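You operate a simulated robot arm through the tools that you are given. There is no shell and no other tool. Be economical: measure what you need, move in short steps, check, and stop when the job is done.

You run a simulated two-armed robot. Do the job below in one go: nothing can be reset, and whatever is moved stays where it is left.

TASK
Hold the saucepan by its handle, stir the cream even, then heat it till it bubbles.
Fine: lay the spoon back; use burner one at HIGH and turn it to OFF before it boils over. Keep clear of flame and steam; spill a teaspoon at most, drop nothing.
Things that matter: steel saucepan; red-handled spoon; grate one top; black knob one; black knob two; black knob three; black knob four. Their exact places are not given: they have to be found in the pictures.

The check looks at the end state, three seconds after you hand in, the way a careful person would. Anything else that was tipped, shoved, dropped, spilled or broken makes it a failure.

THE ROBOT
Two 7-joint arms with two-finger parallel grippers on one trunk, on a base that drives. Base frame: it is fixed to the floor where the robot stands at the start and does not move with it; the origin is under the middle of the robot, x ahead of it, y to its left, z up. Readings come in mm, rad, newtons and seconds.
The left shoulder is at the start at [70, 134, 1226], the right one opposite. With the tool pointing down near the work surface each hand reaches from about 100 to 640 mm from the robot's upright axis, wherever it stands, measured 20 degrees to its own side. Places, roughly: grate one top [600, 400, 900]; black knob one [400, 400, 800]; black knob two [400, 600, 800]; black knob three [400, 700, 800]; black knob four [400, 900, 800]. Payload 1.57 kg a hand.
The tool frame of a hand sits at the grasp point between the pads (the TCP): z along the fingers, y along the line on which they close. The tips reach 30 mm beyond it. Largest opening 80 mm; finger width 17, thickness 12; the body of the gripper, 40 by 82 mm, starts 80 mm behind the TCP.
Orientation is told as [roll, pitch, yaw] about the base's x, y, z axes, in that order, counted from this pose: with the fingers straight down and closing along the base's y, the tool's x points along the base's -x, its y along +y and its z along -z.

THE INTERFACE
- The arms move only by the tool apply_moves. It takes "left_series", "right_series" or both (then of equal length, played together; a hand with none holds still); each is a list of rows, each a list of 7 numbers: the gripper command, from -1 (shut) to 1 (fully open), values between in proportion, then the shift along the tool's x, y, z in units of 300 mm (1.0 is 300 mm), then the turn, a rotation vector about the tool's x, y, z in units of 45 degrees (1.0 is 45 degrees). In form: [[claw, dx, dy, dz, wx, wy, wz], ...]. A call has 1 to 20 rows; each row is the pose to reach, as a shift and turn from the pose commanded when the call began, along the tool's axes at that moment. A call with a number of a shift or a turn outside -1 to 1 is refused whole. A row lasts 0.2 s, in which the tool goes at most 50 mm and 0.15 rad; a call with a longer step from one row to the next is refused whole, and so is a gripper value outside its range. Where a pose cannot be reached the arm comes as near as it can. A force on the tool above 60 N (or 10 N above the force at the start of the call, whichever is more), or a blocked arm, ends the call early, and 0.2 s more pass. Each finger travels about 153 mm/s and halts on what it meets, pressing with about 29 N; the grip force reading is that of the motor and also rises with nothing between the fingers. The clock runs only during rows and for 0.2 s after the last one: add rows that repeat a pose to give the fingers time. The reply holds the time, the measured pose of the TCP, the force on the tool along the base axes, the opening and the grip force, in the units named above and with some noise.
- Cameras (640 x 400 px; columns grow to the right, rows downward): "scene" is now at [132, 22.9, 1454.3]; the picture's right is [0.27, -0.96, 0.00], its down [-0.57, -0.16, -0.81] and it looks along [0.78, 0.22, -0.59] (base axes); focal length 214 px, centre (320, 200). "left" rides on the left gripper at [72, 7, -122] in its tool frame; the picture's right is [-0.09, 1.00, 0.00], its down [-0.84, -0.08, -0.54] and it looks along [-0.54, -0.05, 0.84] (tool axes); focal length 238 px, centre (320, 200). "right" rides on the right gripper at [72, -7, -122] in its tool frame; the picture's right is [0.09, 1.00, 0.00], its down [-0.84, 0.08, -0.54] and it looks along [-0.54, 0.05, 0.84] (tool axes); focal length 238 px, centre (320, 200).
- capture(camera): a new picture of that camera. No time passes.
- move_column(by): slides the trunk up (or, below 0, down) by that many mm; the arms and the scene camera ride with it, the base frame stays. It gives what a move gives, with no picture.
- drive_base(legs): drives the robot by 1 to 6 legs, each [ahead, left, turn to the left] in mm, mm and rad, along the robot's own axes; the way and the turn of a leg run together, so that a leg with both is an arc; at most 1500 mm and 3.142 rad a leg. The arms and the cameras ride along, it lands a little off, and it stops where it bumps. It gives what a move gives.
- head_to(pan, tilt): turns the head with the scene camera to pan (to the left, within 1.501 rad either way) and tilt (down, from -0.506 to 1.204), counted from straight ahead of the robot. It gives what a move gives.
- locate(camera, pixels): for up to 12 pixels [column, row] of the newest picture of that camera ("zoom" is the newest enlarged one), the place [x, y, z] in the base frame of the surface seen there, good to about 2 mm. No time passes.
- close_up(camera, box): a new picture of the part [left, top, right, bottom] of that camera's present view, enlarged. No time passes.
- hand_in(): hands the job in; it is judged then, once.

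Keep the steps short. Do not move on a guess: measure, check each grasp and each placing, and mend mistakes. In all there are 80 turns and 58 pictures (those below and enlarged ones count). Leave the grippers open and the arms clear of the work at the hand-in unless told otherwise, and finish with a single line.

The tools are called by a JSON object that holds its "method" and its "body". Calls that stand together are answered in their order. apply_moves: Moves the arms, as the interface text tells. Its arguments: {"type":"object","properties":{"left_series":{"type":"array"},"right_series":{"type":"array"}},"required":[]} The other tools are called the same way: move_column (by) slides the trunk up or down; drive_base (legs) drives the base; head_to (pan, tilt) turns the head that bears the scene camera; capture (camera) takes a picture; locate (camera, pixels) gives the place of the surface under pixels of a picture; close_up (camera, box) takes an enlarged picture of a part of a camera's view; hand_in () hands the job in.

At the start:

```text
clock: 0.0
left_ee_pos: [389.9, 362.6, 1256.8]
left_tcp_rot: [-0.001, -0.001, 0.002]
left_contact_force: [0.4, -1.0, -0.5]
left_width: 80.0
left_grip_force: 0.1
right_ee_pos: [389.5, -25.4, 1341.5]
right_tcp_rot: [0.0, 0.001, 0.001]
right_contact_force: [-0.9, 0.6, -0.3]
right_width: 80.0
right_grip_force: 0.0
trunk travel left (down, up): [-800.0, 140.0]
robot x, y, heading: [-1.1, -0.5, -0.001]
head pan, tilt: [0.274, 0.635]
```

scene: 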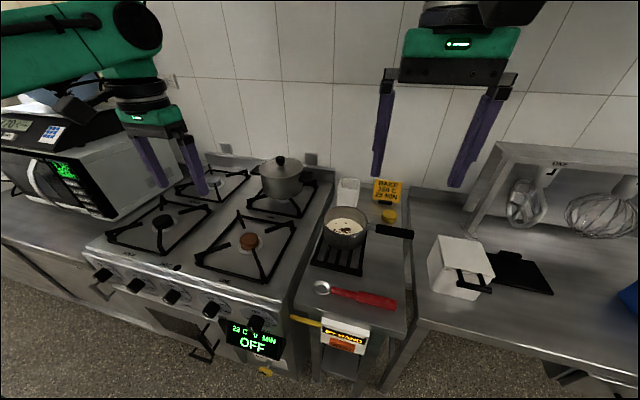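
right: 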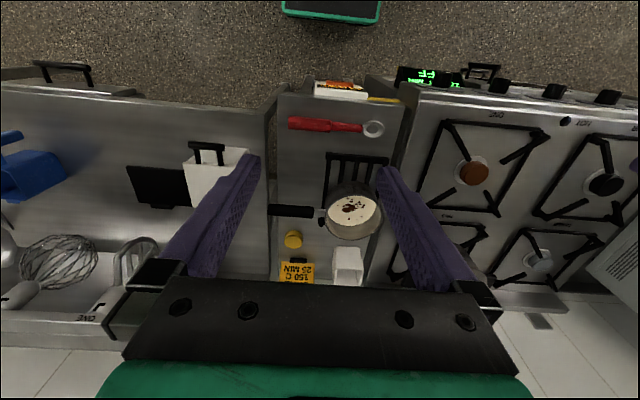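
left: 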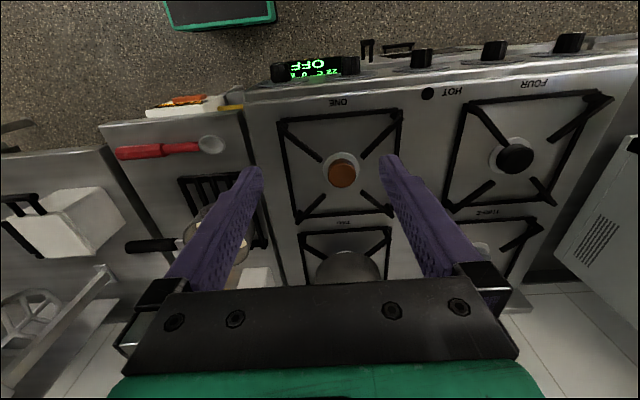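

I see the small saucepan with cream near (345,228), its black handle to the right (395,232), the red-handled spoon at (355,294), grate one (247,243) and the knobs along the stove front. I'll enlarge the key areas and locate points.

{"method": "close_up", "body": {"camera": "scene", "box": [290, 170, 430, 320]}}

{"method": "close_up", "body": {"camera": "scene", "box": [80, 250, 400, 390]}}

{"method": "locate", "body": {"camera": "scene", "pixels": [[345, 228], [410, 234], [378, 230], [328, 222], [366, 238], [322, 288], [340, 292], [392, 304], [248, 241], [256, 323], [340, 265], [300, 300]]}}

{"method": "locate", "body": {"camera": "right", "pixels": [[373, 128], [330, 126], [292, 123], [290, 211], [272, 211], [310, 212], [355, 215], [382, 215], [330, 215], [473, 173], [355, 160], [500, 87]]}}

```text
2.67 times, centred on (360, 245) of scene
```

zoom: 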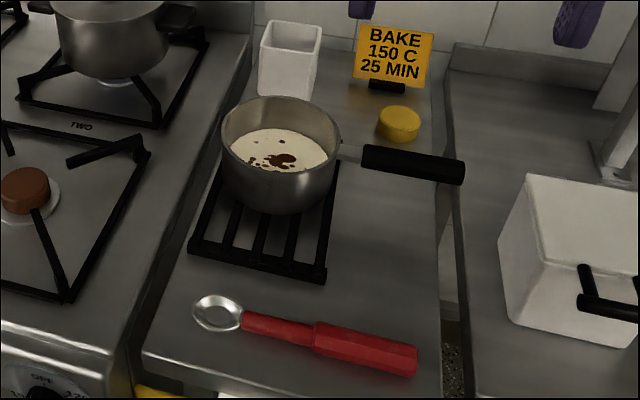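

```text
2.00 times, centred on (240, 320) of scene
```

zoom: 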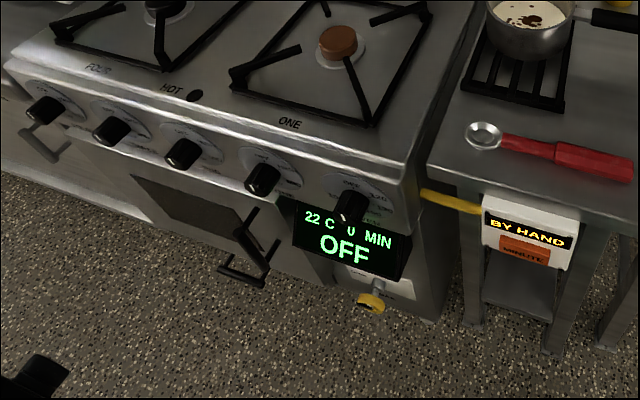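

```text
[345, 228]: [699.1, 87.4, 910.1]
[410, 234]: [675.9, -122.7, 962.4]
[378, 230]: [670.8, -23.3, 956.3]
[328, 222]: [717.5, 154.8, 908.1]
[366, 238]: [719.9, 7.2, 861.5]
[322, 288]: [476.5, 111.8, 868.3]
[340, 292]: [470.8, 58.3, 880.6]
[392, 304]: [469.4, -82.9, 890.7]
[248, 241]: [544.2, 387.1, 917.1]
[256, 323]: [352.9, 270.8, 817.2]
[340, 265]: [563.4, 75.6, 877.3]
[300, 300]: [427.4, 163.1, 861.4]
```

```text
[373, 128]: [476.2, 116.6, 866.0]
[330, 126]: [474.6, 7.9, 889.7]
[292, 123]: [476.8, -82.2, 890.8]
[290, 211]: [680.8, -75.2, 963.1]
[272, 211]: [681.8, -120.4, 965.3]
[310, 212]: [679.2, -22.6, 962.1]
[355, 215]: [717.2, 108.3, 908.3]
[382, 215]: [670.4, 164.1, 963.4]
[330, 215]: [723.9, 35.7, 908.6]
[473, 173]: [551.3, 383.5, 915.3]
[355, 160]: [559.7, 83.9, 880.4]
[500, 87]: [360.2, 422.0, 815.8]
```

I need the dial markings and that "BY HAND" box read clearly, so I'll turn the head toward the knobs and zoom in.

{"method": "head_to", "body": {"pan": 0.8, "tilt": 1.0}}

{"method": "capture", "body": {"camera": "scene"}}

```text
clock: 0.9
left_ee_pos: [389.4, 362.7, 1256.1]
left_tcp_rot: [0.0, -0.002, 0.003]
left_contact_force: [-0.5, 0.4, 0.7]
left_width: 79.9
left_grip_force: 0.1
right_ee_pos: [389.6, -25.6, 1342.4]
right_tcp_rot: [0.0, 0.001, 0.0]
right_contact_force: [0.4, -0.3, 0.0]
right_width: 80.0
right_grip_force: 0.1
trunk travel left (down, up): [-800.0, 140.0]
robot x, y, heading: [-1.8, -0.1, -0.001]
head pan, tilt: [0.799, 1.0]
```

```text
52 pictures are left
```

scene: 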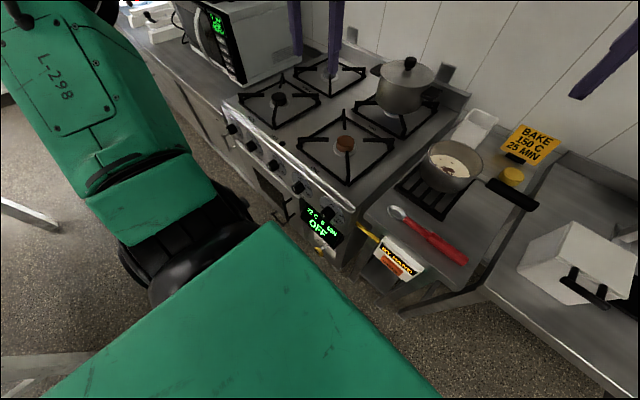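

The arm hides nothing essential; I'll zoom on the knob panel and on the box at (400,258).

{"method": "close_up", "body": {"camera": "scene", "box": [220, 110, 350, 270]}}

{"method": "close_up", "body": {"camera": "scene", "box": [290, 180, 450, 280]}}

```text
2.50 times, centred on (285, 190) of scene
```

zoom: 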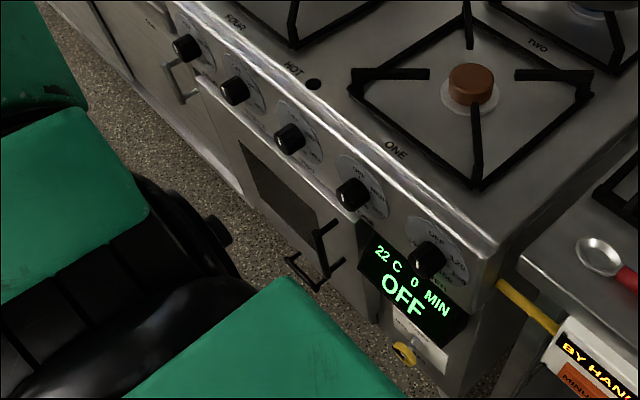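

```text
4.00 times, centred on (370, 230) of scene
```

zoom: 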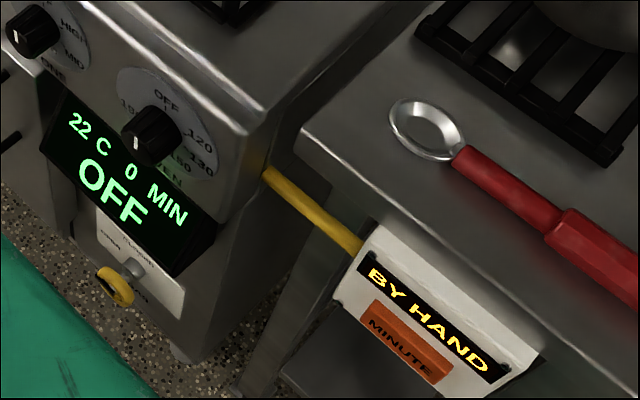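

The markings are too oblique to read. I'll back off 500 mm, lower the trunk and look at the panel from the front.

{"method": "drive_base", "body": {"legs": [[-450, 0, 0], [0, 330, 0]]}}

{"method": "head_to", "body": {"pan": 0.0, "tilt": 0.45}}

{"method": "move_column", "body": {"by": -350}}

{"method": "capture", "body": {"camera": "scene"}}

```text
clock: 5.5
left_ee_pos: [-61.0, 690.1, 1256.4]
left_tcp_rot: [0.002, -0.001, 0.0]
left_contact_force: [0.1, -0.5, 0.2]
left_width: 80.2
left_grip_force: 0.1
right_ee_pos: [-62.9, 301.7, 1342.5]
right_tcp_rot: [0.001, -0.001, -0.001]
right_contact_force: [0.3, 0.2, 0.6]
right_width: 79.7
right_grip_force: 0.0
trunk travel left (down, up): [-800.0, 140.0]
robot x, y, heading: [-453.2, 328.1, 0.001]
head pan, tilt: [0.799, 1.0]
```

```text
clock: 6.6
left_ee_pos: [-60.6, 691.5, 1256.0]
left_tcp_rot: [-0.001, -0.002, 0.002]
left_contact_force: [0.6, -0.1, -0.1]
left_width: 80.1
left_grip_force: 0.0
right_ee_pos: [-62.8, 303.9, 1342.8]
right_tcp_rot: [0.001, 0.0, 0.001]
right_contact_force: [-0.1, -0.2, -0.2]
right_width: 79.9
right_grip_force: 0.0
trunk travel left (down, up): [-800.0, 140.0]
robot x, y, heading: [-449.8, 333.8, 0.002]
head pan, tilt: [0.0, 0.45]
```

```text
clock: 10.0
left_ee_pos: [-61.4, 691.1, 905.0]
left_tcp_rot: [0.0, -0.003, 0.002]
left_contact_force: [0.3, 0.2, 0.7]
left_width: 80.0
left_grip_force: 0.0
right_ee_pos: [-61.1, 304.0, 992.3]
right_tcp_rot: [-0.001, 0.0, -0.001]
right_contact_force: [0.7, -0.3, 0.2]
right_width: 80.3
right_grip_force: 0.1
trunk travel left (down, up): [-450.0, 490.0]
robot x, y, heading: [-449.7, 326.6, -0.003]
head pan, tilt: [0.0, 0.45]
```

```text
49 pictures are left
```

scene: 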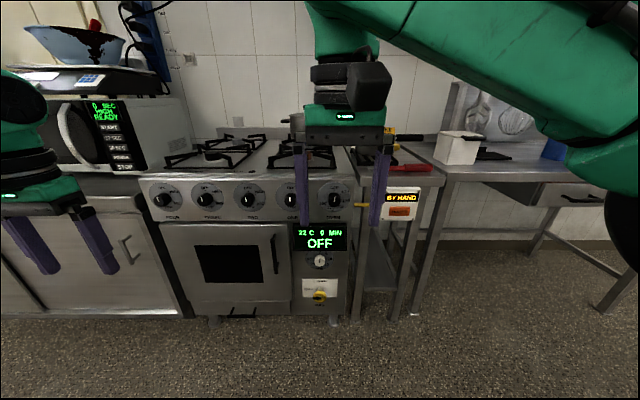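

{"method": "close_up", "body": {"camera": "scene", "box": [215, 175, 365, 230]}}

{"method": "close_up", "body": {"camera": "scene", "box": [290, 220, 350, 310]}}

{"method": "locate", "body": {"camera": "scene", "pixels": [[333, 199], [291, 199], [248, 199], [205, 200], [163, 200], [320, 295], [320, 260], [270, 199], [240, 185], [265, 180]]}}

```text
4.27 times, centred on (290, 202) of scene
```

zoom: 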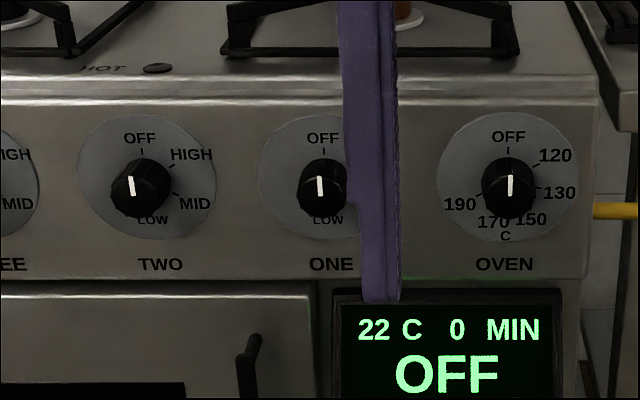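

```text
4.44 times, centred on (320, 265) of scene
```

zoom: 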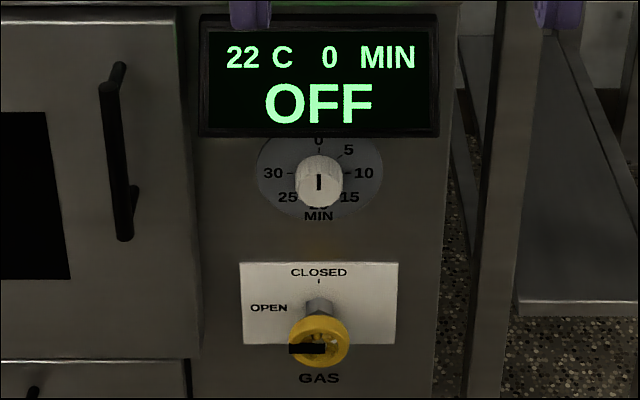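

```text
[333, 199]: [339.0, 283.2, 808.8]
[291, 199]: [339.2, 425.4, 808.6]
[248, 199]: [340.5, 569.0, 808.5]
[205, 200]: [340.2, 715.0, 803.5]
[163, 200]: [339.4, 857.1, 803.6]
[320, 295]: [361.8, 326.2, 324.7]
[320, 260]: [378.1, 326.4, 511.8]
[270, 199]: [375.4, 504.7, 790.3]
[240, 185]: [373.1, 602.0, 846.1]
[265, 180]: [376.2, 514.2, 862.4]
```

Readings: knob one's face is at (339,425,809), OFF is at top, HIGH about 60° clockwise, and the gas tap points to OPEN. I'll raise the trunk again and go to about (0,130), then look down to see how much room the base has.

{"method": "move_column", "body": {"by": 350}}

{"method": "drive_base", "body": {"legs": [[0, -190, 0], [450, 0, 0]]}}

{"method": "head_to", "body": {"pan": 0.0, "tilt": 1.1}}

{"method": "capture", "body": {"camera": "scene"}}

{"method": "capture", "body": {"camera": "right"}}

```text
clock: 13.4
left_ee_pos: [-61.2, 692.7, 1255.5]
left_tcp_rot: [-0.001, -0.001, 0.001]
left_contact_force: [-0.3, -0.4, -0.8]
left_width: 80.4
left_grip_force: 0.0
right_ee_pos: [-61.2, 305.2, 1342.4]
right_tcp_rot: [-0.001, 0.0, -0.002]
right_contact_force: [-0.7, -0.9, -0.5]
right_width: 80.1
right_grip_force: 0.0
trunk travel left (down, up): [-800.0, 140.0]
robot x, y, heading: [-450.8, 329.1, 0.003]
head pan, tilt: [0.0, 0.45]
```

```text
clock: 17.3
left_ee_pos: [388.9, 499.3, 1257.4]
left_tcp_rot: [0.0, -0.004, -0.001]
left_contact_force: [0.2, 0.6, 0.9]
left_width: 80.3
left_grip_force: 0.0
right_ee_pos: [389.7, 111.0, 1343.0]
right_tcp_rot: [-0.001, -0.003, -0.002]
right_contact_force: [-0.5, -0.5, -0.3]
right_width: 79.8
right_grip_force: 0.0
trunk travel left (down, up): [-800.0, 140.0]
robot x, y, heading: [1.7, 137.7, -0.002]
head pan, tilt: [0.0, 0.45]
```

```text
clock: 18.3
left_ee_pos: [392.2, 499.0, 1256.3]
left_tcp_rot: [0.001, -0.002, -0.001]
left_contact_force: [-0.9, 0.0, -0.3]
left_width: 79.9
left_grip_force: 0.0
right_ee_pos: [391.3, 110.5, 1343.1]
right_tcp_rot: [0.001, -0.001, -0.002]
right_contact_force: [-0.5, 0.5, 0.5]
right_width: 79.9
right_grip_force: 0.0
trunk travel left (down, up): [-800.0, 140.0]
robot x, y, heading: [-0.8, 138.4, -0.002]
head pan, tilt: [0.0, 1.1]
```

```text
46 pictures are left
```

scene: 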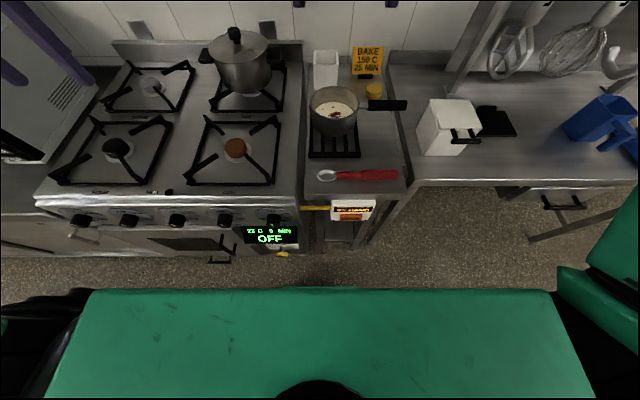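

```text
45 pictures are left
```

right: 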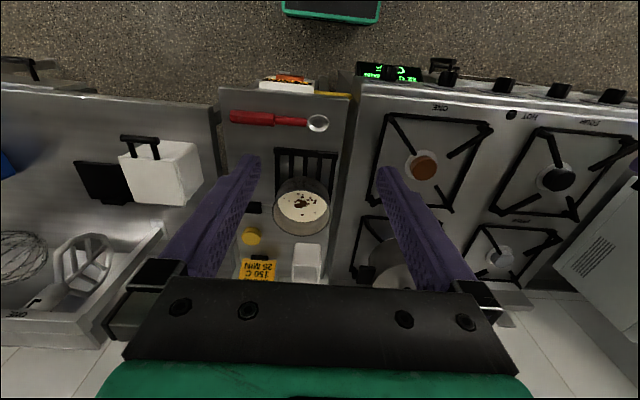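

I'll locate the base edge, the pan rim and the spoon in these views.

{"method": "locate", "body": {"camera": "right", "pixels": [[330, 21], [330, 10], [370, 21], [318, 124], [300, 122], [270, 119], [235, 117], [302, 205], [302, 236], [302, 180]]}}

{"method": "locate", "body": {"camera": "scene", "pixels": [[320, 290], [395, 105], [375, 104], [405, 105], [310, 108], [358, 104], [334, 89], [334, 134], [325, 176], [345, 176], [370, 175], [396, 175]]}}

{"method": "close_up", "body": {"camera": "scene", "box": [290, 70, 430, 200]}}

```text
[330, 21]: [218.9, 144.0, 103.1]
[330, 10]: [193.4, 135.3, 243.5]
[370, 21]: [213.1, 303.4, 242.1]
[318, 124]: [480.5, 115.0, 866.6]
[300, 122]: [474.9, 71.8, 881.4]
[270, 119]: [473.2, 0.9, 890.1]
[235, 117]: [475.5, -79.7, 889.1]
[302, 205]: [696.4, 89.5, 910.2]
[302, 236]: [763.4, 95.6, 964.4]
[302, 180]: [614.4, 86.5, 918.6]
```

```text
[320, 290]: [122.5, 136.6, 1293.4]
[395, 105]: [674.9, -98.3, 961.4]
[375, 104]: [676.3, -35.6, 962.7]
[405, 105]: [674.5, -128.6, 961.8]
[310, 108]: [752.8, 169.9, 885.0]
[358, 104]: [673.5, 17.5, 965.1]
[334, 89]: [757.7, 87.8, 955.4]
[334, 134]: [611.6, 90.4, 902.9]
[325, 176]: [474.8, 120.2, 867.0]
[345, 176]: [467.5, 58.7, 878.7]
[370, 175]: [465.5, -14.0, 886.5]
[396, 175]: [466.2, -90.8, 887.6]
```

```text
3.08 times, centred on (360, 135) of scene
```

zoom: 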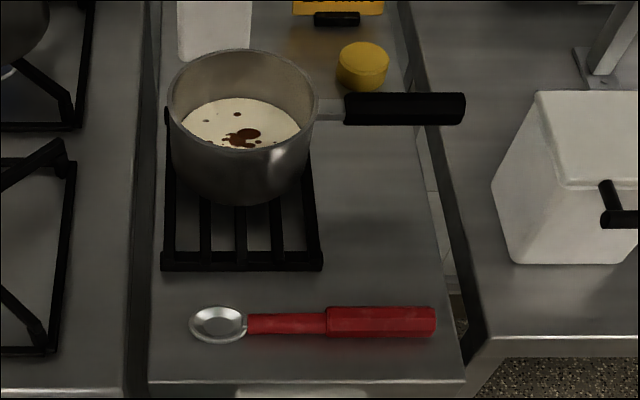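

Base front is at x≈219 with the robot at 0, so 100 mm forward is safe (gas tap at 362). Pan centre ≈(688,90), rim z≈965; handle grip ≈(684,-95,953); spoon handle along y at x≈470. I'll move to about (100,100), then take the right hand aside.

{"method": "drive_base", "body": {"legs": [[98, -36, 0]]}}

{"method": "apply_moves", "body": {"right_series": [[1, 0, -0.15, 0, 0, 0, 0], [1, 0, -0.3, 0, 0, 0, 0], [1, 0, -0.45, 0, 0, 0, 0], [1, 0, -0.6, 0, 0, 0, 0], [1, 0, -0.75, 0, 0, 0, 0], [1, 0, -0.85, 0, 0, 0, 0]], "left_series": [[1, 0, -0.15, 0, 0, 0, -0.17], [1, 0, -0.3, 0, 0, 0, -0.34], [1, 0, -0.45, 0, 0, 0, -0.51], [1, 0, -0.6, 0, 0, 0, -0.68], [1, 0, -0.75, 0, 0, 0, -0.84], [1, 0, -0.85, 0, 0, 0, -1]]}}

```text
clock: 19.5
left_ee_pos: [485.4, 463.8, 1258.2]
left_tcp_rot: [-0.003, -0.006, 0.001]
left_contact_force: [-0.7, -0.5, 0.3]
left_width: 79.8
left_grip_force: 0.0
right_ee_pos: [484.3, 75.6, 1343.9]
right_tcp_rot: [-0.002, -0.004, -0.001]
right_contact_force: [-1.3, -0.6, -0.5]
right_width: 80.0
right_grip_force: 0.1
trunk travel left (down, up): [-800.0, 140.0]
robot x, y, heading: [97.5, 101.9, -0.001]
head pan, tilt: [0.0, 1.1]
```

```text
clock: 20.9
left_ee_pos: [489.8, 205.3, 1255.4]
left_tcp_rot: [0.001, 0.0, 0.786]
left_contact_force: [0.4, -0.5, 0.5]
left_width: 79.8
left_grip_force: 0.1
right_ee_pos: [489.3, -181.8, 1340.6]
right_tcp_rot: [0.001, 0.003, 0.002]
right_contact_force: [-0.3, -0.1, -0.8]
right_width: 80.0
right_grip_force: 0.0
trunk travel left (down, up): [-800.0, 140.0]
robot x, y, heading: [97.4, 100.4, -0.001]
head pan, tilt: [0.0, 1.1]
```

Next the left hand: another 45° of yaw and over the spoon handle at about (470,-10,1050).

{"method": "apply_moves", "body": {"left_series": [[1, 0.079, -0.066, 0.0976, 0, 0, -0.143], [1, 0.158, -0.131, 0.195, 0, 0, -0.286], [1, 0.237, -0.197, 0.293, 0, 0, -0.429], [1, 0.317, -0.263, 0.39, 0, 0, -0.571], [1, 0.396, -0.329, 0.488, 0, 0, -0.714], [1, 0.475, -0.394, 0.585, 0, 0, -0.857], [1, 0.554, -0.46, 0.683, 0, 0, -1], [1, 0.554, -0.46, 0.683, 0, 0, -1]]}}

{"method": "capture", "body": {"camera": "left"}}

```text
clock: 22.7
left_ee_pos: [477.0, 143.6, 1098.1]
left_tcp_rot: [-0.003, 0.002, 1.571]
left_contact_force: [-0.2, 0.0, 0.6]
left_width: 80.0
left_grip_force: 0.0
left hand out of reach, approached as far as the arm can: row 2, 3, 4, 5, 6, 7, 8
right_ee_pos: [485.6, -180.1, 1343.0]
right_tcp_rot: [0.0, -0.003, 0.0]
right_contact_force: [-0.1, 0.9, -0.8]
right_width: 79.8
right_grip_force: 0.0
trunk travel left (down, up): [-800.0, 140.0]
robot x, y, heading: [101.5, 101.0, -0.001]
head pan, tilt: [0.0, 1.1]
```

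```text
43 pictures are left
```

left: 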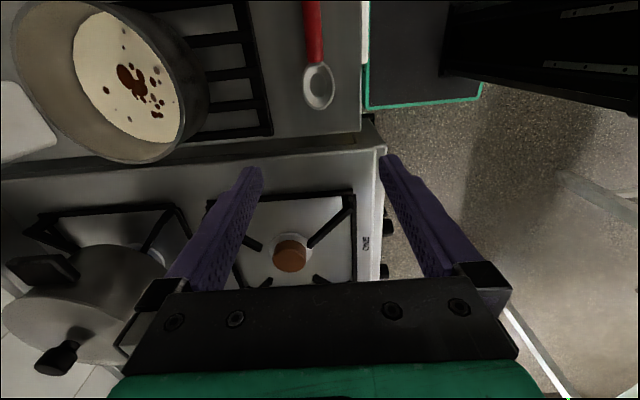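

The left hand can't cross further right than y_rel≈+43, so I'll drive the base 172 mm right instead; both hands are high and clear.

{"method": "drive_base", "body": {"legs": [[0, -172, 0]]}}

{"method": "capture", "body": {"camera": "left"}}

{"method": "locate", "body": {"camera": "left", "pixels": [[310, 60], [310, 100], [310, 140], [310, 170], [310, 200]]}}

```text
clock: 24.2
left_ee_pos: [479.6, -24.7, 1095.9]
left_tcp_rot: [-0.003, 0.008, 1.57]
left_contact_force: [-0.1, 0.0, 0.7]
left_width: 80.1
left_grip_force: 0.0
right_ee_pos: [485.9, -346.1, 1343.9]
right_tcp_rot: [-0.003, -0.001, 0.0]
right_contact_force: [0.0, 0.0, 0.2]
right_width: 79.8
right_grip_force: 0.1
trunk travel left (down, up): [-800.0, 140.0]
robot x, y, heading: [99.2, -69.5, -0.002]
head pan, tilt: [0.0, 1.1]
```

```text
42 pictures are left
```

left: 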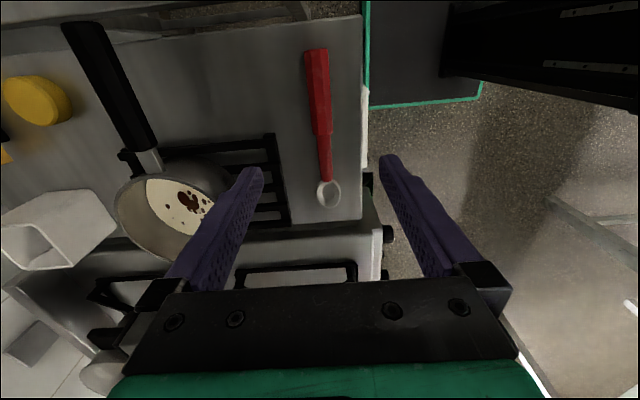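

```text
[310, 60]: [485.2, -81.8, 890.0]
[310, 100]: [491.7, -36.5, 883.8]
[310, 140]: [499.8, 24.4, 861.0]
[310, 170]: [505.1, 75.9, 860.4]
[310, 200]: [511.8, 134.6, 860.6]
```

{"method": "close_up", "body": {"camera": "left", "box": [270, 40, 380, 220]}}

{"method": "locate", "body": {"camera": "left", "pixels": [[317, 65], [321, 110], [313, 110], [330, 110], [318, 128], [325, 160], [328, 182], [328, 195], [327, 205], [122, 90], [98, 40], [145, 155]]}}

```text
2.22 times, centred on (325, 130) of left
```

zoom: 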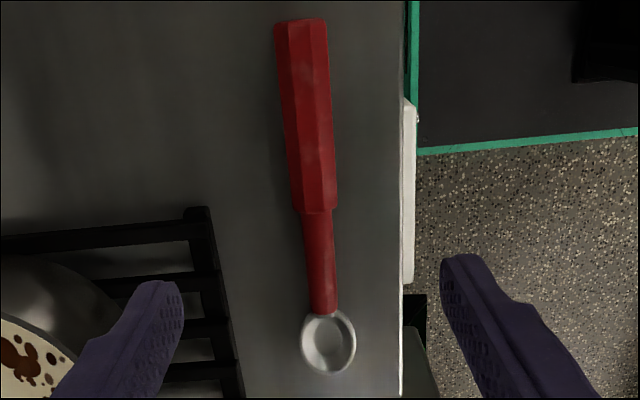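

```text
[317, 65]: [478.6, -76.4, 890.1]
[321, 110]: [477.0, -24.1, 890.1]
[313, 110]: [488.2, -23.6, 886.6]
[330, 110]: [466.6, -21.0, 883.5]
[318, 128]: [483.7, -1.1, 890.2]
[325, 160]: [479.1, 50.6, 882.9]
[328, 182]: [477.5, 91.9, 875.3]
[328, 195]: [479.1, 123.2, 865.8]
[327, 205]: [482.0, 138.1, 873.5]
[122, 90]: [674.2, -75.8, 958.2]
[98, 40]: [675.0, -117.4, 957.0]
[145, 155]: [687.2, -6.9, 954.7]
```

The spoon axis is at x≈478, thick part top z 890, and the hand is straight above at (480,-25). Descend to z≈895 in steps, open.

{"method": "apply_moves", "body": {"left_series": [[1, 0, 0.005, 0.13, 0, 0, 0], [1, 0, 0.005, 0.26, 0, 0, 0], [1, 0, 0.005, 0.39, 0, 0, 0], [1, 0, 0.005, 0.52, 0, 0, 0], [1, 0, 0.005, 0.6, 0, 0, 0], [1, 0, 0.005, 0.667, 0, 0, 0], [1, 0, 0.005, 0.667, 0, 0, 0]]}}

```text
clock: 25.8
left_ee_pos: [492.3, 19.1, 935.5]
left_tcp_rot: [0.001, 0.003, 1.566]
left_contact_force: [0.4, 0.0, -0.7]
left_width: 79.9
left_grip_force: 0.0
left hand out of reach, approached as far as the arm can: row 1, 2, 3, 4, 5, 6, 7
right_ee_pos: [487.2, -350.4, 1341.4]
right_tcp_rot: [0.0, 0.002, -0.002]
right_contact_force: [0.1, 0.9, 0.1]
right_width: 79.9
right_grip_force: 0.1
trunk travel left (down, up): [-800.0, 140.0]
robot x, y, heading: [97.5, -69.1, -0.006]
head pan, tilt: [0.0, 1.1]
```

The reply suggests my shift was counted from the earlier unreachable command (about y=-182, z=850). I'll bring the commanded pose back to a reachable (478,-20,950) and see.

{"method": "apply_moves", "body": {"left_series": [[1, -0.04, -0.005, -0.15, 0, 0, 0], [1, -0.14, -0.01, -0.25, 0, 0, 0], [1, -0.25, -0.015, -0.333, 0, 0, 0], [1, -0.4, -0.02, -0.333, 0, 0, 0], [1, -0.54, -0.03, -0.333, 0, 0, 0], [1, -0.54, -0.03, -0.333, 0, 0, 0]]}}

```text
clock: 27.2
left_ee_pos: [500.6, 181.1, 1034.9]
left_tcp_rot: [0.0, 0.002, 1.568]
left_contact_force: [-0.1, -0.1, -0.3]
left_width: 79.9
left_grip_force: 0.1
right_ee_pos: [487.3, -350.3, 1342.8]
right_tcp_rot: [0.002, 0.0, 0.0]
right_contact_force: [1.3, -0.5, -0.3]
right_width: 79.8
right_grip_force: 0.1
trunk travel left (down, up): [-800.0, 140.0]
robot x, y, heading: [99.9, -72.0, -0.005]
head pan, tilt: [0.0, 1.1]
```

Commands restart from the reached pose, and low down the left hand needs more y offset. I'll drive another 110 mm right for the pick-up.

{"method": "drive_base", "body": {"legs": [[0, -110, 0]]}}

```text
clock: 28.4
left_ee_pos: [500.3, 72.4, 1033.2]
left_tcp_rot: [-0.002, 0.007, 1.572]
left_contact_force: [-0.7, 0.0, -0.8]
left_width: 79.9
left_grip_force: 0.1
right_ee_pos: [488.6, -457.2, 1342.9]
right_tcp_rot: [-0.004, 0.0, 0.001]
right_contact_force: [-1.2, 0.3, -1.0]
right_width: 79.8
right_grip_force: 0.0
trunk travel left (down, up): [-800.0, 140.0]
robot x, y, heading: [99.9, -179.7, -0.004]
head pan, tilt: [0.0, 1.1]
```

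Move left to (478,-20,960).

{"method": "apply_moves", "body": {"left_series": [[1, 0.1, 0.024, 0.081, 0, 0, 0], [1, 0.2, 0.049, 0.162, 0, 0, 0], [1, 0.307, 0.073, 0.243, 0, 0, 0], [1, 0.307, 0.073, 0.243, 0, 0, 0]]}}

```text
clock: 29.4
left_ee_pos: [478.4, -20.5, 961.2]
left_tcp_rot: [-0.003, 0.003, 1.57]
left_contact_force: [-0.2, 1.0, -0.1]
left_width: 80.2
left_grip_force: 0.1
right_ee_pos: [486.8, -459.8, 1341.6]
right_tcp_rot: [-0.002, -0.002, 0.0]
right_contact_force: [-0.6, 0.4, 0.9]
right_width: 80.0
right_grip_force: 0.0
trunk travel left (down, up): [-800.0, 140.0]
robot x, y, heading: [96.4, -176.1, -0.002]
head pan, tilt: [0.0, 1.1]
```

Reached. Descend 66 mm to z≈895, then close and lift 10 mm only after checking the grip.

{"method": "apply_moves", "body": {"left_series": [[1, 0, 0, 0.11, 0, 0, 0], [1, 0, 0, 0.22, 0, 0, 0], [1, 0, 0, 0.22, 0, 0, 0], [0.2, 0, 0, 0.22, 0, 0, 0], [-0.3, 0, 0, 0.22, 0, 0, 0], [-0.6, 0, 0, 0.22, 0, 0, 0], [-1, 0, 0, 0.22, 0, 0, 0], [-1, 0, 0, 0.22, 0, 0, 0]]}}

{"method": "capture", "body": {"camera": "left"}}

```text
clock: 31.2
left_ee_pos: [480.0, -20.2, 894.4]
left_tcp_rot: [-0.003, 0.004, 1.571]
left_contact_force: [0.2, 0.2, -0.8]
left_width: 28.7
left_grip_force: 29.0
right_ee_pos: [487.1, -459.7, 1341.9]
right_tcp_rot: [0.002, -0.001, -0.001]
right_contact_force: [0.2, -0.1, 0.0]
right_width: 80.0
right_grip_force: 0.1
trunk travel left (down, up): [-800.0, 140.0]
robot x, y, heading: [98.0, -180.4, -0.0]
head pan, tilt: [0.0, 1.1]
```

```text
40 pictures are left
```

left: 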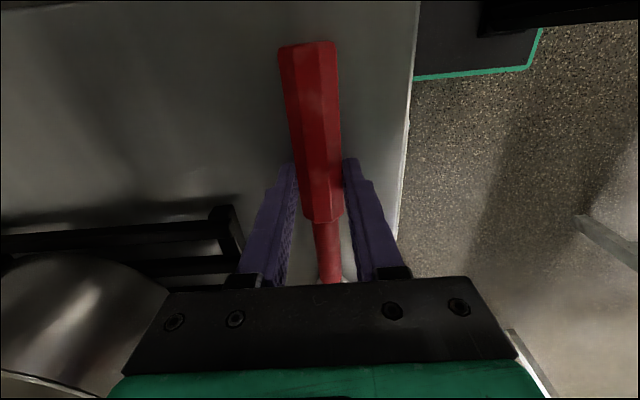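

Gripped at 28.7 mm width, 29 N. Lift straight up 200 mm.

{"method": "apply_moves", "body": {"left_series": [[-1, 0, 0, -0.05, 0, 0, 0], [-1, 0, 0, -0.18, 0, 0, 0], [-1, 0, 0, -0.31, 0, 0, 0], [-1, 0, 0, -0.44, 0, 0, 0], [-1, 0, 0, -0.57, 0, 0, 0], [-1, 0, 0, -0.667, 0, 0, 0]]}}

{"method": "drive_base", "body": {"legs": [[0, 115, 0]]}}

{"method": "capture", "body": {"camera": "scene"}}

```text
clock: 32.6
left_ee_pos: [476.8, -19.9, 1095.5]
left_tcp_rot: [-0.002, 0.002, 1.569]
left_contact_force: [0.6, -0.1, 0.2]
left_width: 0.0
left_grip_force: 21.3
right_ee_pos: [486.5, -460.4, 1341.9]
right_tcp_rot: [0.001, -0.002, 0.0]
right_contact_force: [-0.3, -0.6, 0.0]
right_width: 80.2
right_grip_force: 0.2
trunk travel left (down, up): [-800.0, 140.0]
robot x, y, heading: [98.5, -182.2, 0.003]
head pan, tilt: [0.0, 1.1]
```

```text
clock: 33.8
left_ee_pos: [478.1, 90.6, 1095.5]
left_tcp_rot: [-0.002, -0.002, 1.57]
left_contact_force: [-0.1, -0.3, -0.6]
left_width: 0.0
left_grip_force: 20.8
right_ee_pos: [486.8, -348.7, 1341.6]
right_tcp_rot: [0.001, 0.001, 0.0]
right_contact_force: [0.3, 0.0, -0.4]
right_width: 80.0
right_grip_force: 0.0
trunk travel left (down, up): [-800.0, 140.0]
robot x, y, heading: [101.2, -66.3, 0.0]
head pan, tilt: [0.0, 1.1]
```

```text
39 pictures are left
```

scene: 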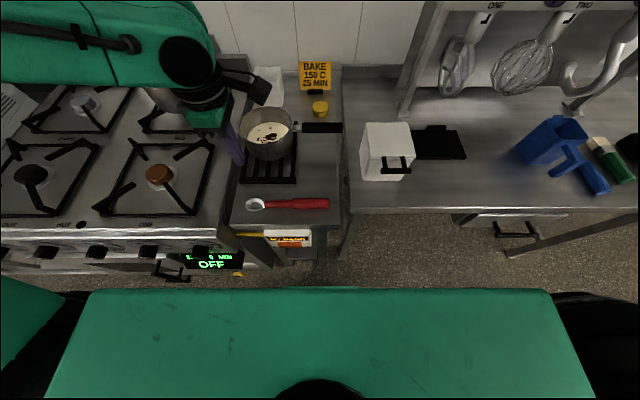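

The gripper closed to 0 — the spoon slipped off and lies on the trolley again. I'll zoom to see its exact state.

{"method": "close_up", "body": {"camera": "scene", "box": [225, 170, 345, 230]}}

{"method": "locate", "body": {"camera": "scene", "pixels": [[255, 204], [275, 205], [290, 204], [297, 204], [310, 204], [325, 204], [248, 204], [264, 204]]}}

```text
5.33 times, centred on (285, 200) of scene
```

zoom: 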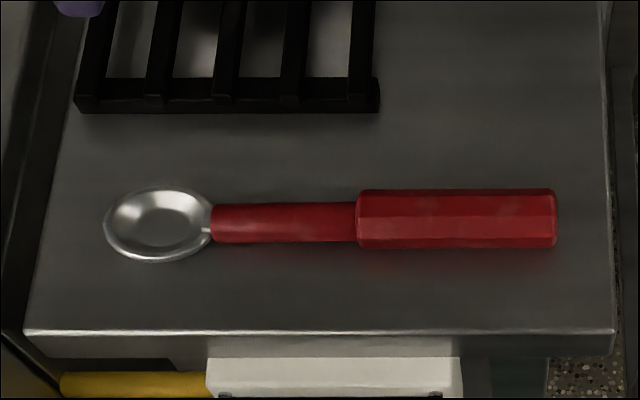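

```text
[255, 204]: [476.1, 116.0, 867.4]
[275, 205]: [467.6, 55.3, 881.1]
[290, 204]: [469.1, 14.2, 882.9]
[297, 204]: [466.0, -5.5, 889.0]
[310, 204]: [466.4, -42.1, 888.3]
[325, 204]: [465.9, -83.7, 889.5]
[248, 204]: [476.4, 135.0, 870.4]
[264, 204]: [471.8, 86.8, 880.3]
```

The spoon is essentially where it was (axis ≈(477), same y). The pads held only near their very tips, so I'll go 3 mm lower and lift slowly. First back right 115 mm.

{"method": "drive_base", "body": {"legs": [[0, -115, 0]]}}

{"method": "apply_moves", "body": {"left_series": [[0, 0, 0, 0, 0, 0, 0], [1, 0, 0, 0, 0, 0, 0], [1, 0, 0, 0, 0, 0, 0], [1, 0, 0, 0.13, 0, 0, 0], [1, 0, 0, 0.26, 0, 0, 0], [1, 0, 0, 0.39, 0, 0, 0], [1, 0, 0, 0.45, 0, 0, 0], [1, 0, 0, 0.45, 0, 0, 0]]}}

{"method": "capture", "body": {"camera": "left"}}

{"method": "locate", "body": {"camera": "left", "pixels": [[320, 100], [320, 140], [310, 120], [330, 120], [322, 180], [322, 160]]}}

```text
clock: 35.0
left_ee_pos: [478.2, -18.3, 1094.1]
left_tcp_rot: [-0.002, 0.003, 1.57]
left_contact_force: [-0.4, -0.6, 0.6]
left_width: 0.2
left_grip_force: 21.1
right_ee_pos: [487.1, -458.3, 1343.7]
right_tcp_rot: [-0.004, -0.001, 0.0]
right_contact_force: [0.2, 0.0, -0.1]
right_width: 79.8
right_grip_force: 0.1
trunk travel left (down, up): [-800.0, 140.0]
robot x, y, heading: [100.7, -175.8, 0.003]
head pan, tilt: [0.0, 1.1]
```

```text
clock: 36.8
left_ee_pos: [479.4, -20.9, 960.1]
left_tcp_rot: [-0.001, 0.001, 1.571]
left_contact_force: [-0.1, 0.5, 0.6]
left_width: 80.2
left_grip_force: 0.0
right_ee_pos: [487.6, -459.4, 1341.1]
right_tcp_rot: [0.0, 0.0, 0.001]
right_contact_force: [-0.3, 0.5, 0.0]
right_width: 80.1
right_grip_force: 0.0
trunk travel left (down, up): [-800.0, 140.0]
robot x, y, heading: [97.0, -180.9, -0.005]
head pan, tilt: [0.0, 1.1]
```

```text
37 pictures are left
```

left: 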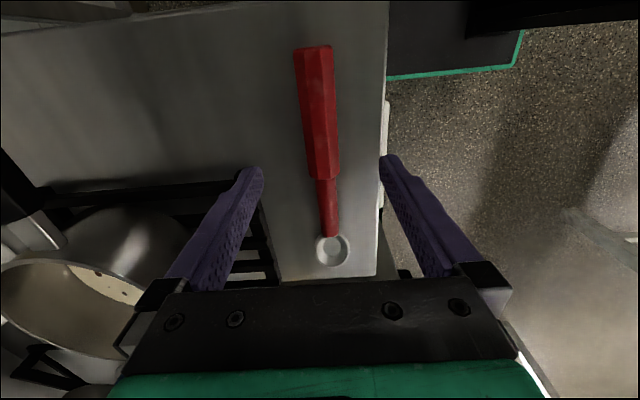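

```text
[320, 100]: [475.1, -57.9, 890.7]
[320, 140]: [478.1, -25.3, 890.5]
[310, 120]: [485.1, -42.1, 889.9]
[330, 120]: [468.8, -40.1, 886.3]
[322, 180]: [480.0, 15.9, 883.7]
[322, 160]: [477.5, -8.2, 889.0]
```

Spoon axis still at x≈477. Descend to z≈891.5, close with more settling time, then lift only 12 mm.

{"method": "apply_moves", "body": {"left_series": [[1, 0, 0.006, 0.11, 0, 0, 0], [1, 0, 0.006, 0.2, 0, 0, 0], [1, 0, 0.006, 0.229, 0, 0, 0], [0.2, 0, 0.006, 0.229, 0, 0, 0], [-0.3, 0, 0.006, 0.229, 0, 0, 0], [-1, 0, 0.006, 0.229, 0, 0, 0], [-1, 0, 0.006, 0.229, 0, 0, 0], [-1, 0, 0.006, 0.229, 0, 0, 0], [-1, 0, 0.006, 0.229, 0, 0, 0], [-1, 0, 0.006, 0.219, 0, 0, 0], [-1, 0, 0.006, 0.209, 0, 0, 0], [-1, 0, 0.006, 0.199, 0, 0, 0], [-1, 0, 0.006, 0.189, 0, 0, 0], [-1, 0, 0.006, 0.189, 0, 0, 0]]}}

{"method": "capture", "body": {"camera": "left"}}

```text
clock: 39.8
left_ee_pos: [476.6, -20.5, 903.8]
left_tcp_rot: [-0.003, 0.003, 1.569]
left_contact_force: [0.2, 0.5, -1.5]
left_width: 28.4
left_grip_force: 28.9
right_ee_pos: [487.6, -459.5, 1341.9]
right_tcp_rot: [-0.002, 0.001, 0.0]
right_contact_force: [0.0, 1.2, -0.4]
right_width: 80.3
right_grip_force: 0.0
trunk travel left (down, up): [-800.0, 140.0]
robot x, y, heading: [97.9, -179.0, 0.003]
head pan, tilt: [0.0, 1.1]
```

```text
36 pictures are left
```

left: 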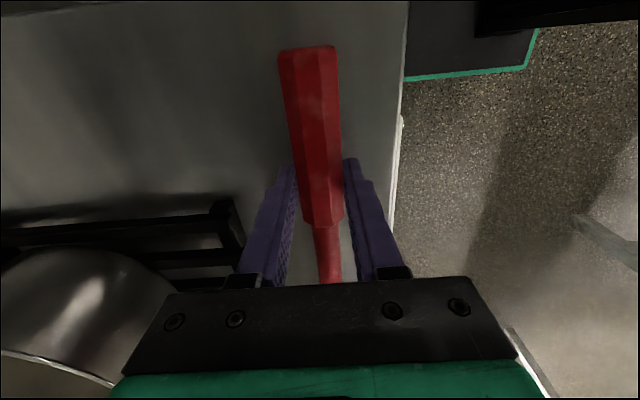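

It rose with the hand (width 28.4, 1.5 N weight). Lift on slowly.

{"method": "apply_moves", "body": {"left_series": [[-1, 0, 0, -0.03, 0, 0, 0], [-1, 0, 0, -0.07, 0, 0, 0], [-1, 0, 0, -0.11, 0, 0, 0], [-1, 0, 0, -0.15, 0, 0, 0], [-1, 0, 0, -0.2, 0, 0, 0], [-1, 0, 0, -0.25, 0, 0, 0], [-1, 0, 0, -0.3, 0, 0, 0], [-1, 0, 0, -0.35, 0, 0, 0], [-1, 0, 0, -0.4, 0, 0, 0], [-1, 0, 0, -0.45, 0, 0, 0], [-1, 0, 0, -0.5, 0, 0, 0], [-1, 0, 0, -0.54, 0, 0, 0], [-1, 0, 0, -0.57, 0, 0, 0], [-1, 0, 0, -0.58, 0, 0, 0]]}}

{"method": "capture", "body": {"camera": "left"}}

```text
clock: 42.8
left_ee_pos: [476.0, -20.1, 1076.7]
left_tcp_rot: [-0.001, 0.002, 1.57]
left_contact_force: [0.2, 0.2, -0.4]
left_width: 28.4
left_grip_force: 29.6
right_ee_pos: [487.2, -458.9, 1341.8]
right_tcp_rot: [0.001, -0.001, -0.001]
right_contact_force: [0.7, 0.2, 0.9]
right_width: 80.3
right_grip_force: 0.1
trunk travel left (down, up): [-800.0, 140.0]
robot x, y, heading: [100.1, -178.0, 0.002]
head pan, tilt: [0.0, 1.1]
```

```text
35 pictures are left
```

left: 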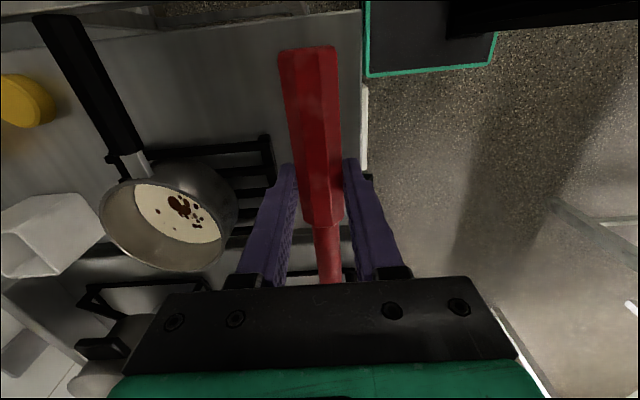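

Spoon held firmly. Drive left 115 mm; then tilt the left hand so the bowl points down, while the right hand comes down and yaws toward the pan handle.

{"method": "drive_base", "body": {"legs": [[0, 115, 0]]}}

{"method": "apply_moves", "body": {"left_series": [[-1, 0, 0, -0.02, 0, 0.12, 0], [-1, 0, 0, -0.04, 0, 0.25, 0], [-1, 0, 0, -0.07, 0, 0.4, 0], [-1, 0, 0, -0.1, 0, 0.55, 0], [-1, 0, 0, -0.12, 0, 0.7, 0], [-1, 0, 0, -0.14, 0, 0.85, 0], [-1, 0, 0, -0.15, 0, 1, 0], [-1, 0, 0, -0.15, 0, 1, 0]], "right_series": [[1, 0, 0, 0.03, 0, 0, -0.12], [1, 0, 0, 0.1, 0, 0, -0.25], [1, 0, 0, 0.17, 0, 0, -0.4], [1, 0, 0, 0.25, 0, 0, -0.55], [1, 0, 0, 0.32, 0, 0, -0.7], [1, 0, 0, 0.4, 0, 0, -0.85], [1, 0, 0, 0.45, 0, 0, -1], [1, 0, 0, 0.45, 0, 0, -1]]}}

```text
clock: 44.0
left_ee_pos: [475.9, 91.1, 1077.4]
left_tcp_rot: [0.001, 0.001, 1.569]
left_contact_force: [0.1, 0.0, -0.7]
left_width: 28.7
left_grip_force: 29.1
right_ee_pos: [488.1, -348.8, 1341.3]
right_tcp_rot: [0.001, 0.0, -0.002]
right_contact_force: [-0.7, -0.8, 0.0]
right_width: 80.0
right_grip_force: 0.2
trunk travel left (down, up): [-800.0, 140.0]
robot x, y, heading: [97.4, -62.4, -0.005]
head pan, tilt: [0.0, 1.1]
```

```text
clock: 45.8
left_ee_pos: [475.4, 93.8, 1123.8]
left_tcp_rot: [0.0, 0.79, 1.568]
left_contact_force: [-0.7, -0.1, -0.5]
left_width: 28.7
left_grip_force: 29.7
right_ee_pos: [488.1, -345.2, 1206.9]
right_tcp_rot: [0.0, -0.001, 0.785]
right_contact_force: [-0.8, 0.0, -1.1]
right_width: 80.0
right_grip_force: 0.2
trunk travel left (down, up): [-800.0, 140.0]
robot x, y, heading: [97.2, -62.5, -0.003]
head pan, tilt: [0.0, 1.1]
```

Left tool is tilted the right way. Now the right hand: finish the yaw to 90° and go above the pan handle's end at about (684,-130,1080).

{"method": "apply_moves", "body": {"right_series": [[1, -0.12, 0.006, 0.053, 0, 0, -0.125], [1, -0.242, 0.011, 0.106, 0, 0, -0.25], [1, -0.363, 0.017, 0.159, 0, 0, -0.375], [1, -0.485, 0.022, 0.211, 0, 0, -0.5], [1, -0.606, 0.028, 0.264, 0, 0, -0.625], [1, -0.727, 0.034, 0.317, 0, 0, -0.75], [1, -0.848, 0.04, 0.37, 0, 0, -0.875], [1, -0.969, 0.045, 0.423, 0, 0, -1], [1, -0.969, 0.045, 0.423, 0, 0, -1]]}}

{"method": "capture", "body": {"camera": "scene"}}

{"method": "capture", "body": {"camera": "right"}}

```text
clock: 47.8
left_ee_pos: [476.1, 93.1, 1123.1]
left_tcp_rot: [-0.002, 0.788, 1.568]
left_contact_force: [-0.9, 0.5, -0.9]
left_width: 28.5
left_grip_force: 29.3
right_ee_pos: [683.0, -131.7, 1080.2]
right_tcp_rot: [-0.001, 0.0, 1.571]
right_contact_force: [-0.3, 0.1, 0.6]
right_width: 80.0
right_grip_force: 0.0
trunk travel left (down, up): [-800.0, 140.0]
robot x, y, heading: [98.4, -65.9, -0.006]
head pan, tilt: [0.0, 1.1]
```

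```text
34 pictures are left
```

scene: 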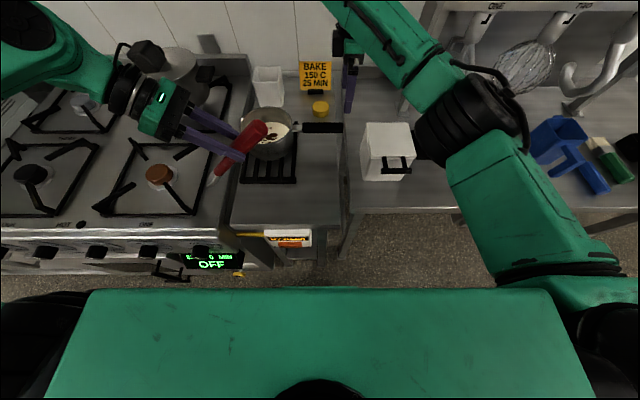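

```text
33 pictures are left
```

right: 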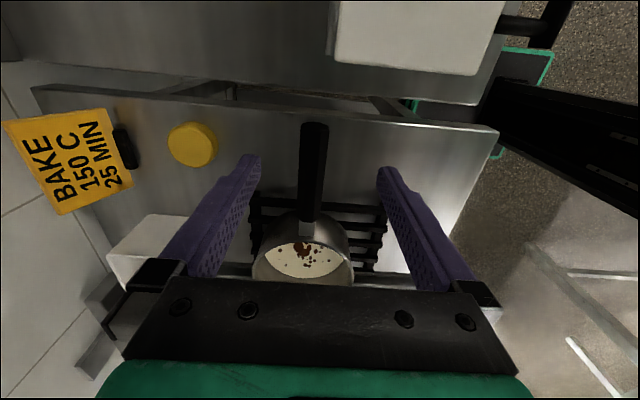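

The right fingers straddle the handle line. Measure the handle.

{"method": "locate", "body": {"camera": "right", "pixels": [[315, 128], [313, 160], [310, 200], [303, 160], [323, 160], [307, 225], [300, 262], [352, 262], [254, 262]]}}

```text
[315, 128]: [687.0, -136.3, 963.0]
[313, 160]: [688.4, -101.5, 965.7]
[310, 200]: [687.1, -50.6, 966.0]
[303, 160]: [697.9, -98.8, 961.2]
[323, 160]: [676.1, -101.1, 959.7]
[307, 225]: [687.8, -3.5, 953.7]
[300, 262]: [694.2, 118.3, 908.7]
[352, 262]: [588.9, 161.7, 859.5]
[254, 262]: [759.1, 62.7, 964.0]
```

Handle axis x≈687, top z 965, width ≈23, ends at y≈-138. Descend to (687,-115,954) and close gently.

{"method": "apply_moves", "body": {"right_series": [[1, -0.056, -0.013, 0.12, 0, 0, 0], [1, -0.056, -0.013, 0.24, 0, 0, 0], [1, -0.056, -0.013, 0.34, 0, 0, 0], [1, -0.056, -0.013, 0.42, 0, 0, 0], [1, -0.056, -0.013, 0.42, 0, 0, 0], [0.2, -0.056, -0.013, 0.42, 0, 0, 0], [-0.2, -0.056, -0.013, 0.42, 0, 0, 0], [-0.5, -0.056, -0.013, 0.42, 0, 0, 0], [-1, -0.056, -0.013, 0.42, 0, 0, 0], [-1, -0.056, -0.013, 0.42, 0, 0, 0]]}}

{"method": "capture", "body": {"camera": "right"}}

```text
clock: 50.0
left_ee_pos: [477.5, 93.5, 1122.6]
left_tcp_rot: [0.0, 0.789, 1.567]
left_contact_force: [0.0, 0.4, -0.1]
left_width: 28.6
left_grip_force: 28.4
right_ee_pos: [687.9, -113.0, 953.5]
right_tcp_rot: [0.0, 0.001, 1.567]
right_contact_force: [0.7, -0.1, -0.1]
right_width: 30.2
right_grip_force: 28.9
trunk travel left (down, up): [-800.0, 140.0]
robot x, y, heading: [100.9, -62.1, -0.007]
head pan, tilt: [0.0, 1.1]
```

```text
32 pictures are left
```

right: 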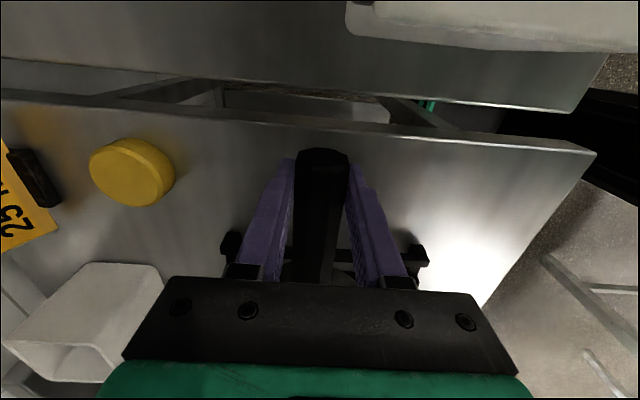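

Pan handle is held (30.2 mm, 29 N). Now bring the spoon above the pan: left TCP to (687,22,1145) with 55° tilt.

{"method": "apply_moves", "body": {"left_series": [[-1, 0.05, -0.09, -0.03, 0, 0.03, 0], [-1, 0.1, -0.2, -0.03, 0, 0.06, 0], [-1, 0.13, -0.32, 0, 0, 0.09, 0], [-1, 0.15, -0.44, 0.03, 0, 0.12, 0], [-1, 0.18, -0.56, 0.07, 0, 0.16, 0], [-1, 0.2, -0.65, 0.1, 0, 0.2, 0], [-1, 0.22, -0.7, 0.117, 0, 0.222, 0], [-1, 0.22, -0.7, 0.117, 0, 0.222, 0]]}}

{"method": "capture", "body": {"camera": "scene"}}

{"method": "capture", "body": {"camera": "left"}}

```text
clock: 51.8
left_ee_pos: [665.3, 21.4, 1154.0]
left_tcp_rot: [-0.003, 0.957, 1.566]
left_contact_force: [0.8, -0.4, -1.4]
left_width: 28.3
left_grip_force: 29.1
left hand out of reach, approached as far as the arm can: row 6, 7, 8
right_ee_pos: [687.1, -113.2, 953.4]
right_tcp_rot: [0.0, -0.001, 1.569]
right_contact_force: [-0.8, -1.0, -0.5]
right_width: 30.0
right_grip_force: 29.7
trunk travel left (down, up): [-800.0, 140.0]
robot x, y, heading: [97.5, -65.0, 0.002]
head pan, tilt: [0.0, 1.1]
```

```text
31 pictures are left
```

scene: 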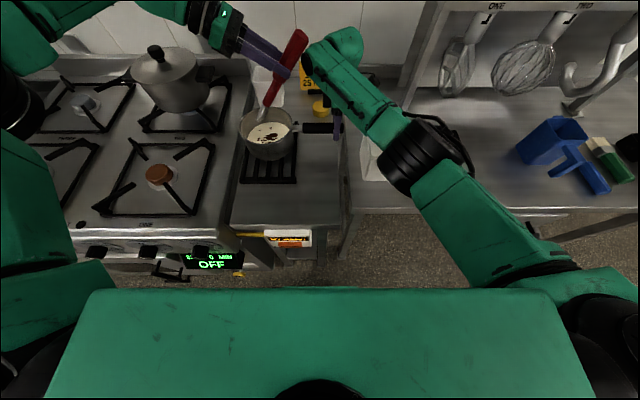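

```text
30 pictures are left
```

left: 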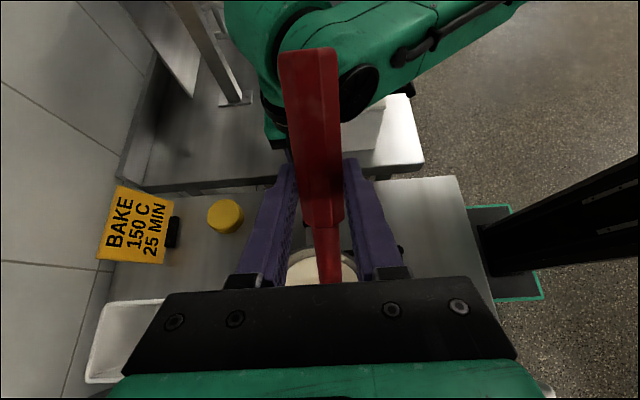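

The left arm is at its forward limit (x 665 of 687), so I'll open and raise the right hand clear, drive 50 mm forward (base front stays short of the trolley), and re-grip.

{"method": "apply_moves", "body": {"right_series": [[-0.5, 0, 0, 0, 0, 0, 0], [0.3, 0, 0, 0, 0, 0, 0], [1, 0, 0, 0, 0, 0, 0], [1, 0, 0, 0, 0, 0, 0], [1, 0, 0, -0.1, 0, 0, 0], [1, 0, 0, -0.2, 0, 0, 0], [1, 0, 0, -0.27, 0, 0, 0], [1, 0, 0, -0.27, 0, 0, 0]]}}

{"method": "drive_base", "body": {"legs": [[50, 0, 0]]}}

{"method": "capture", "body": {"camera": "right"}}

```text
clock: 53.6
left_ee_pos: [665.1, 22.4, 1154.1]
left_tcp_rot: [-0.005, 0.957, 1.566]
left_contact_force: [-0.2, 0.1, -0.6]
left_width: 28.4
left_grip_force: 28.8
right_ee_pos: [687.6, -114.1, 1034.8]
right_tcp_rot: [0.0, 0.001, 1.569]
right_contact_force: [-0.8, -0.3, -0.1]
right_width: 79.9
right_grip_force: 0.0
trunk travel left (down, up): [-800.0, 140.0]
robot x, y, heading: [97.9, -65.1, -0.001]
head pan, tilt: [0.0, 1.1]
```

```text
clock: 54.6
left_ee_pos: [708.2, 21.9, 1158.7]
left_tcp_rot: [-0.017, 0.957, 1.56]
left_contact_force: [-0.1, 0.2, -0.6]
left_width: 28.6
left_grip_force: 29.2
right_ee_pos: [731.1, -114.2, 1040.2]
right_tcp_rot: [-0.007, -0.001, 1.57]
right_contact_force: [-0.4, 0.1, 0.0]
right_width: 80.4
right_grip_force: 0.1
trunk travel left (down, up): [-800.0, 140.0]
robot x, y, heading: [150.5, -65.9, -0.008]
head pan, tilt: [0.0, 1.1]
```

```text
29 pictures are left
```

right: 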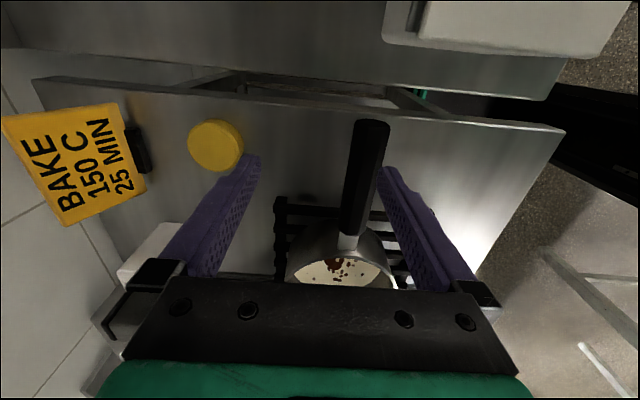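

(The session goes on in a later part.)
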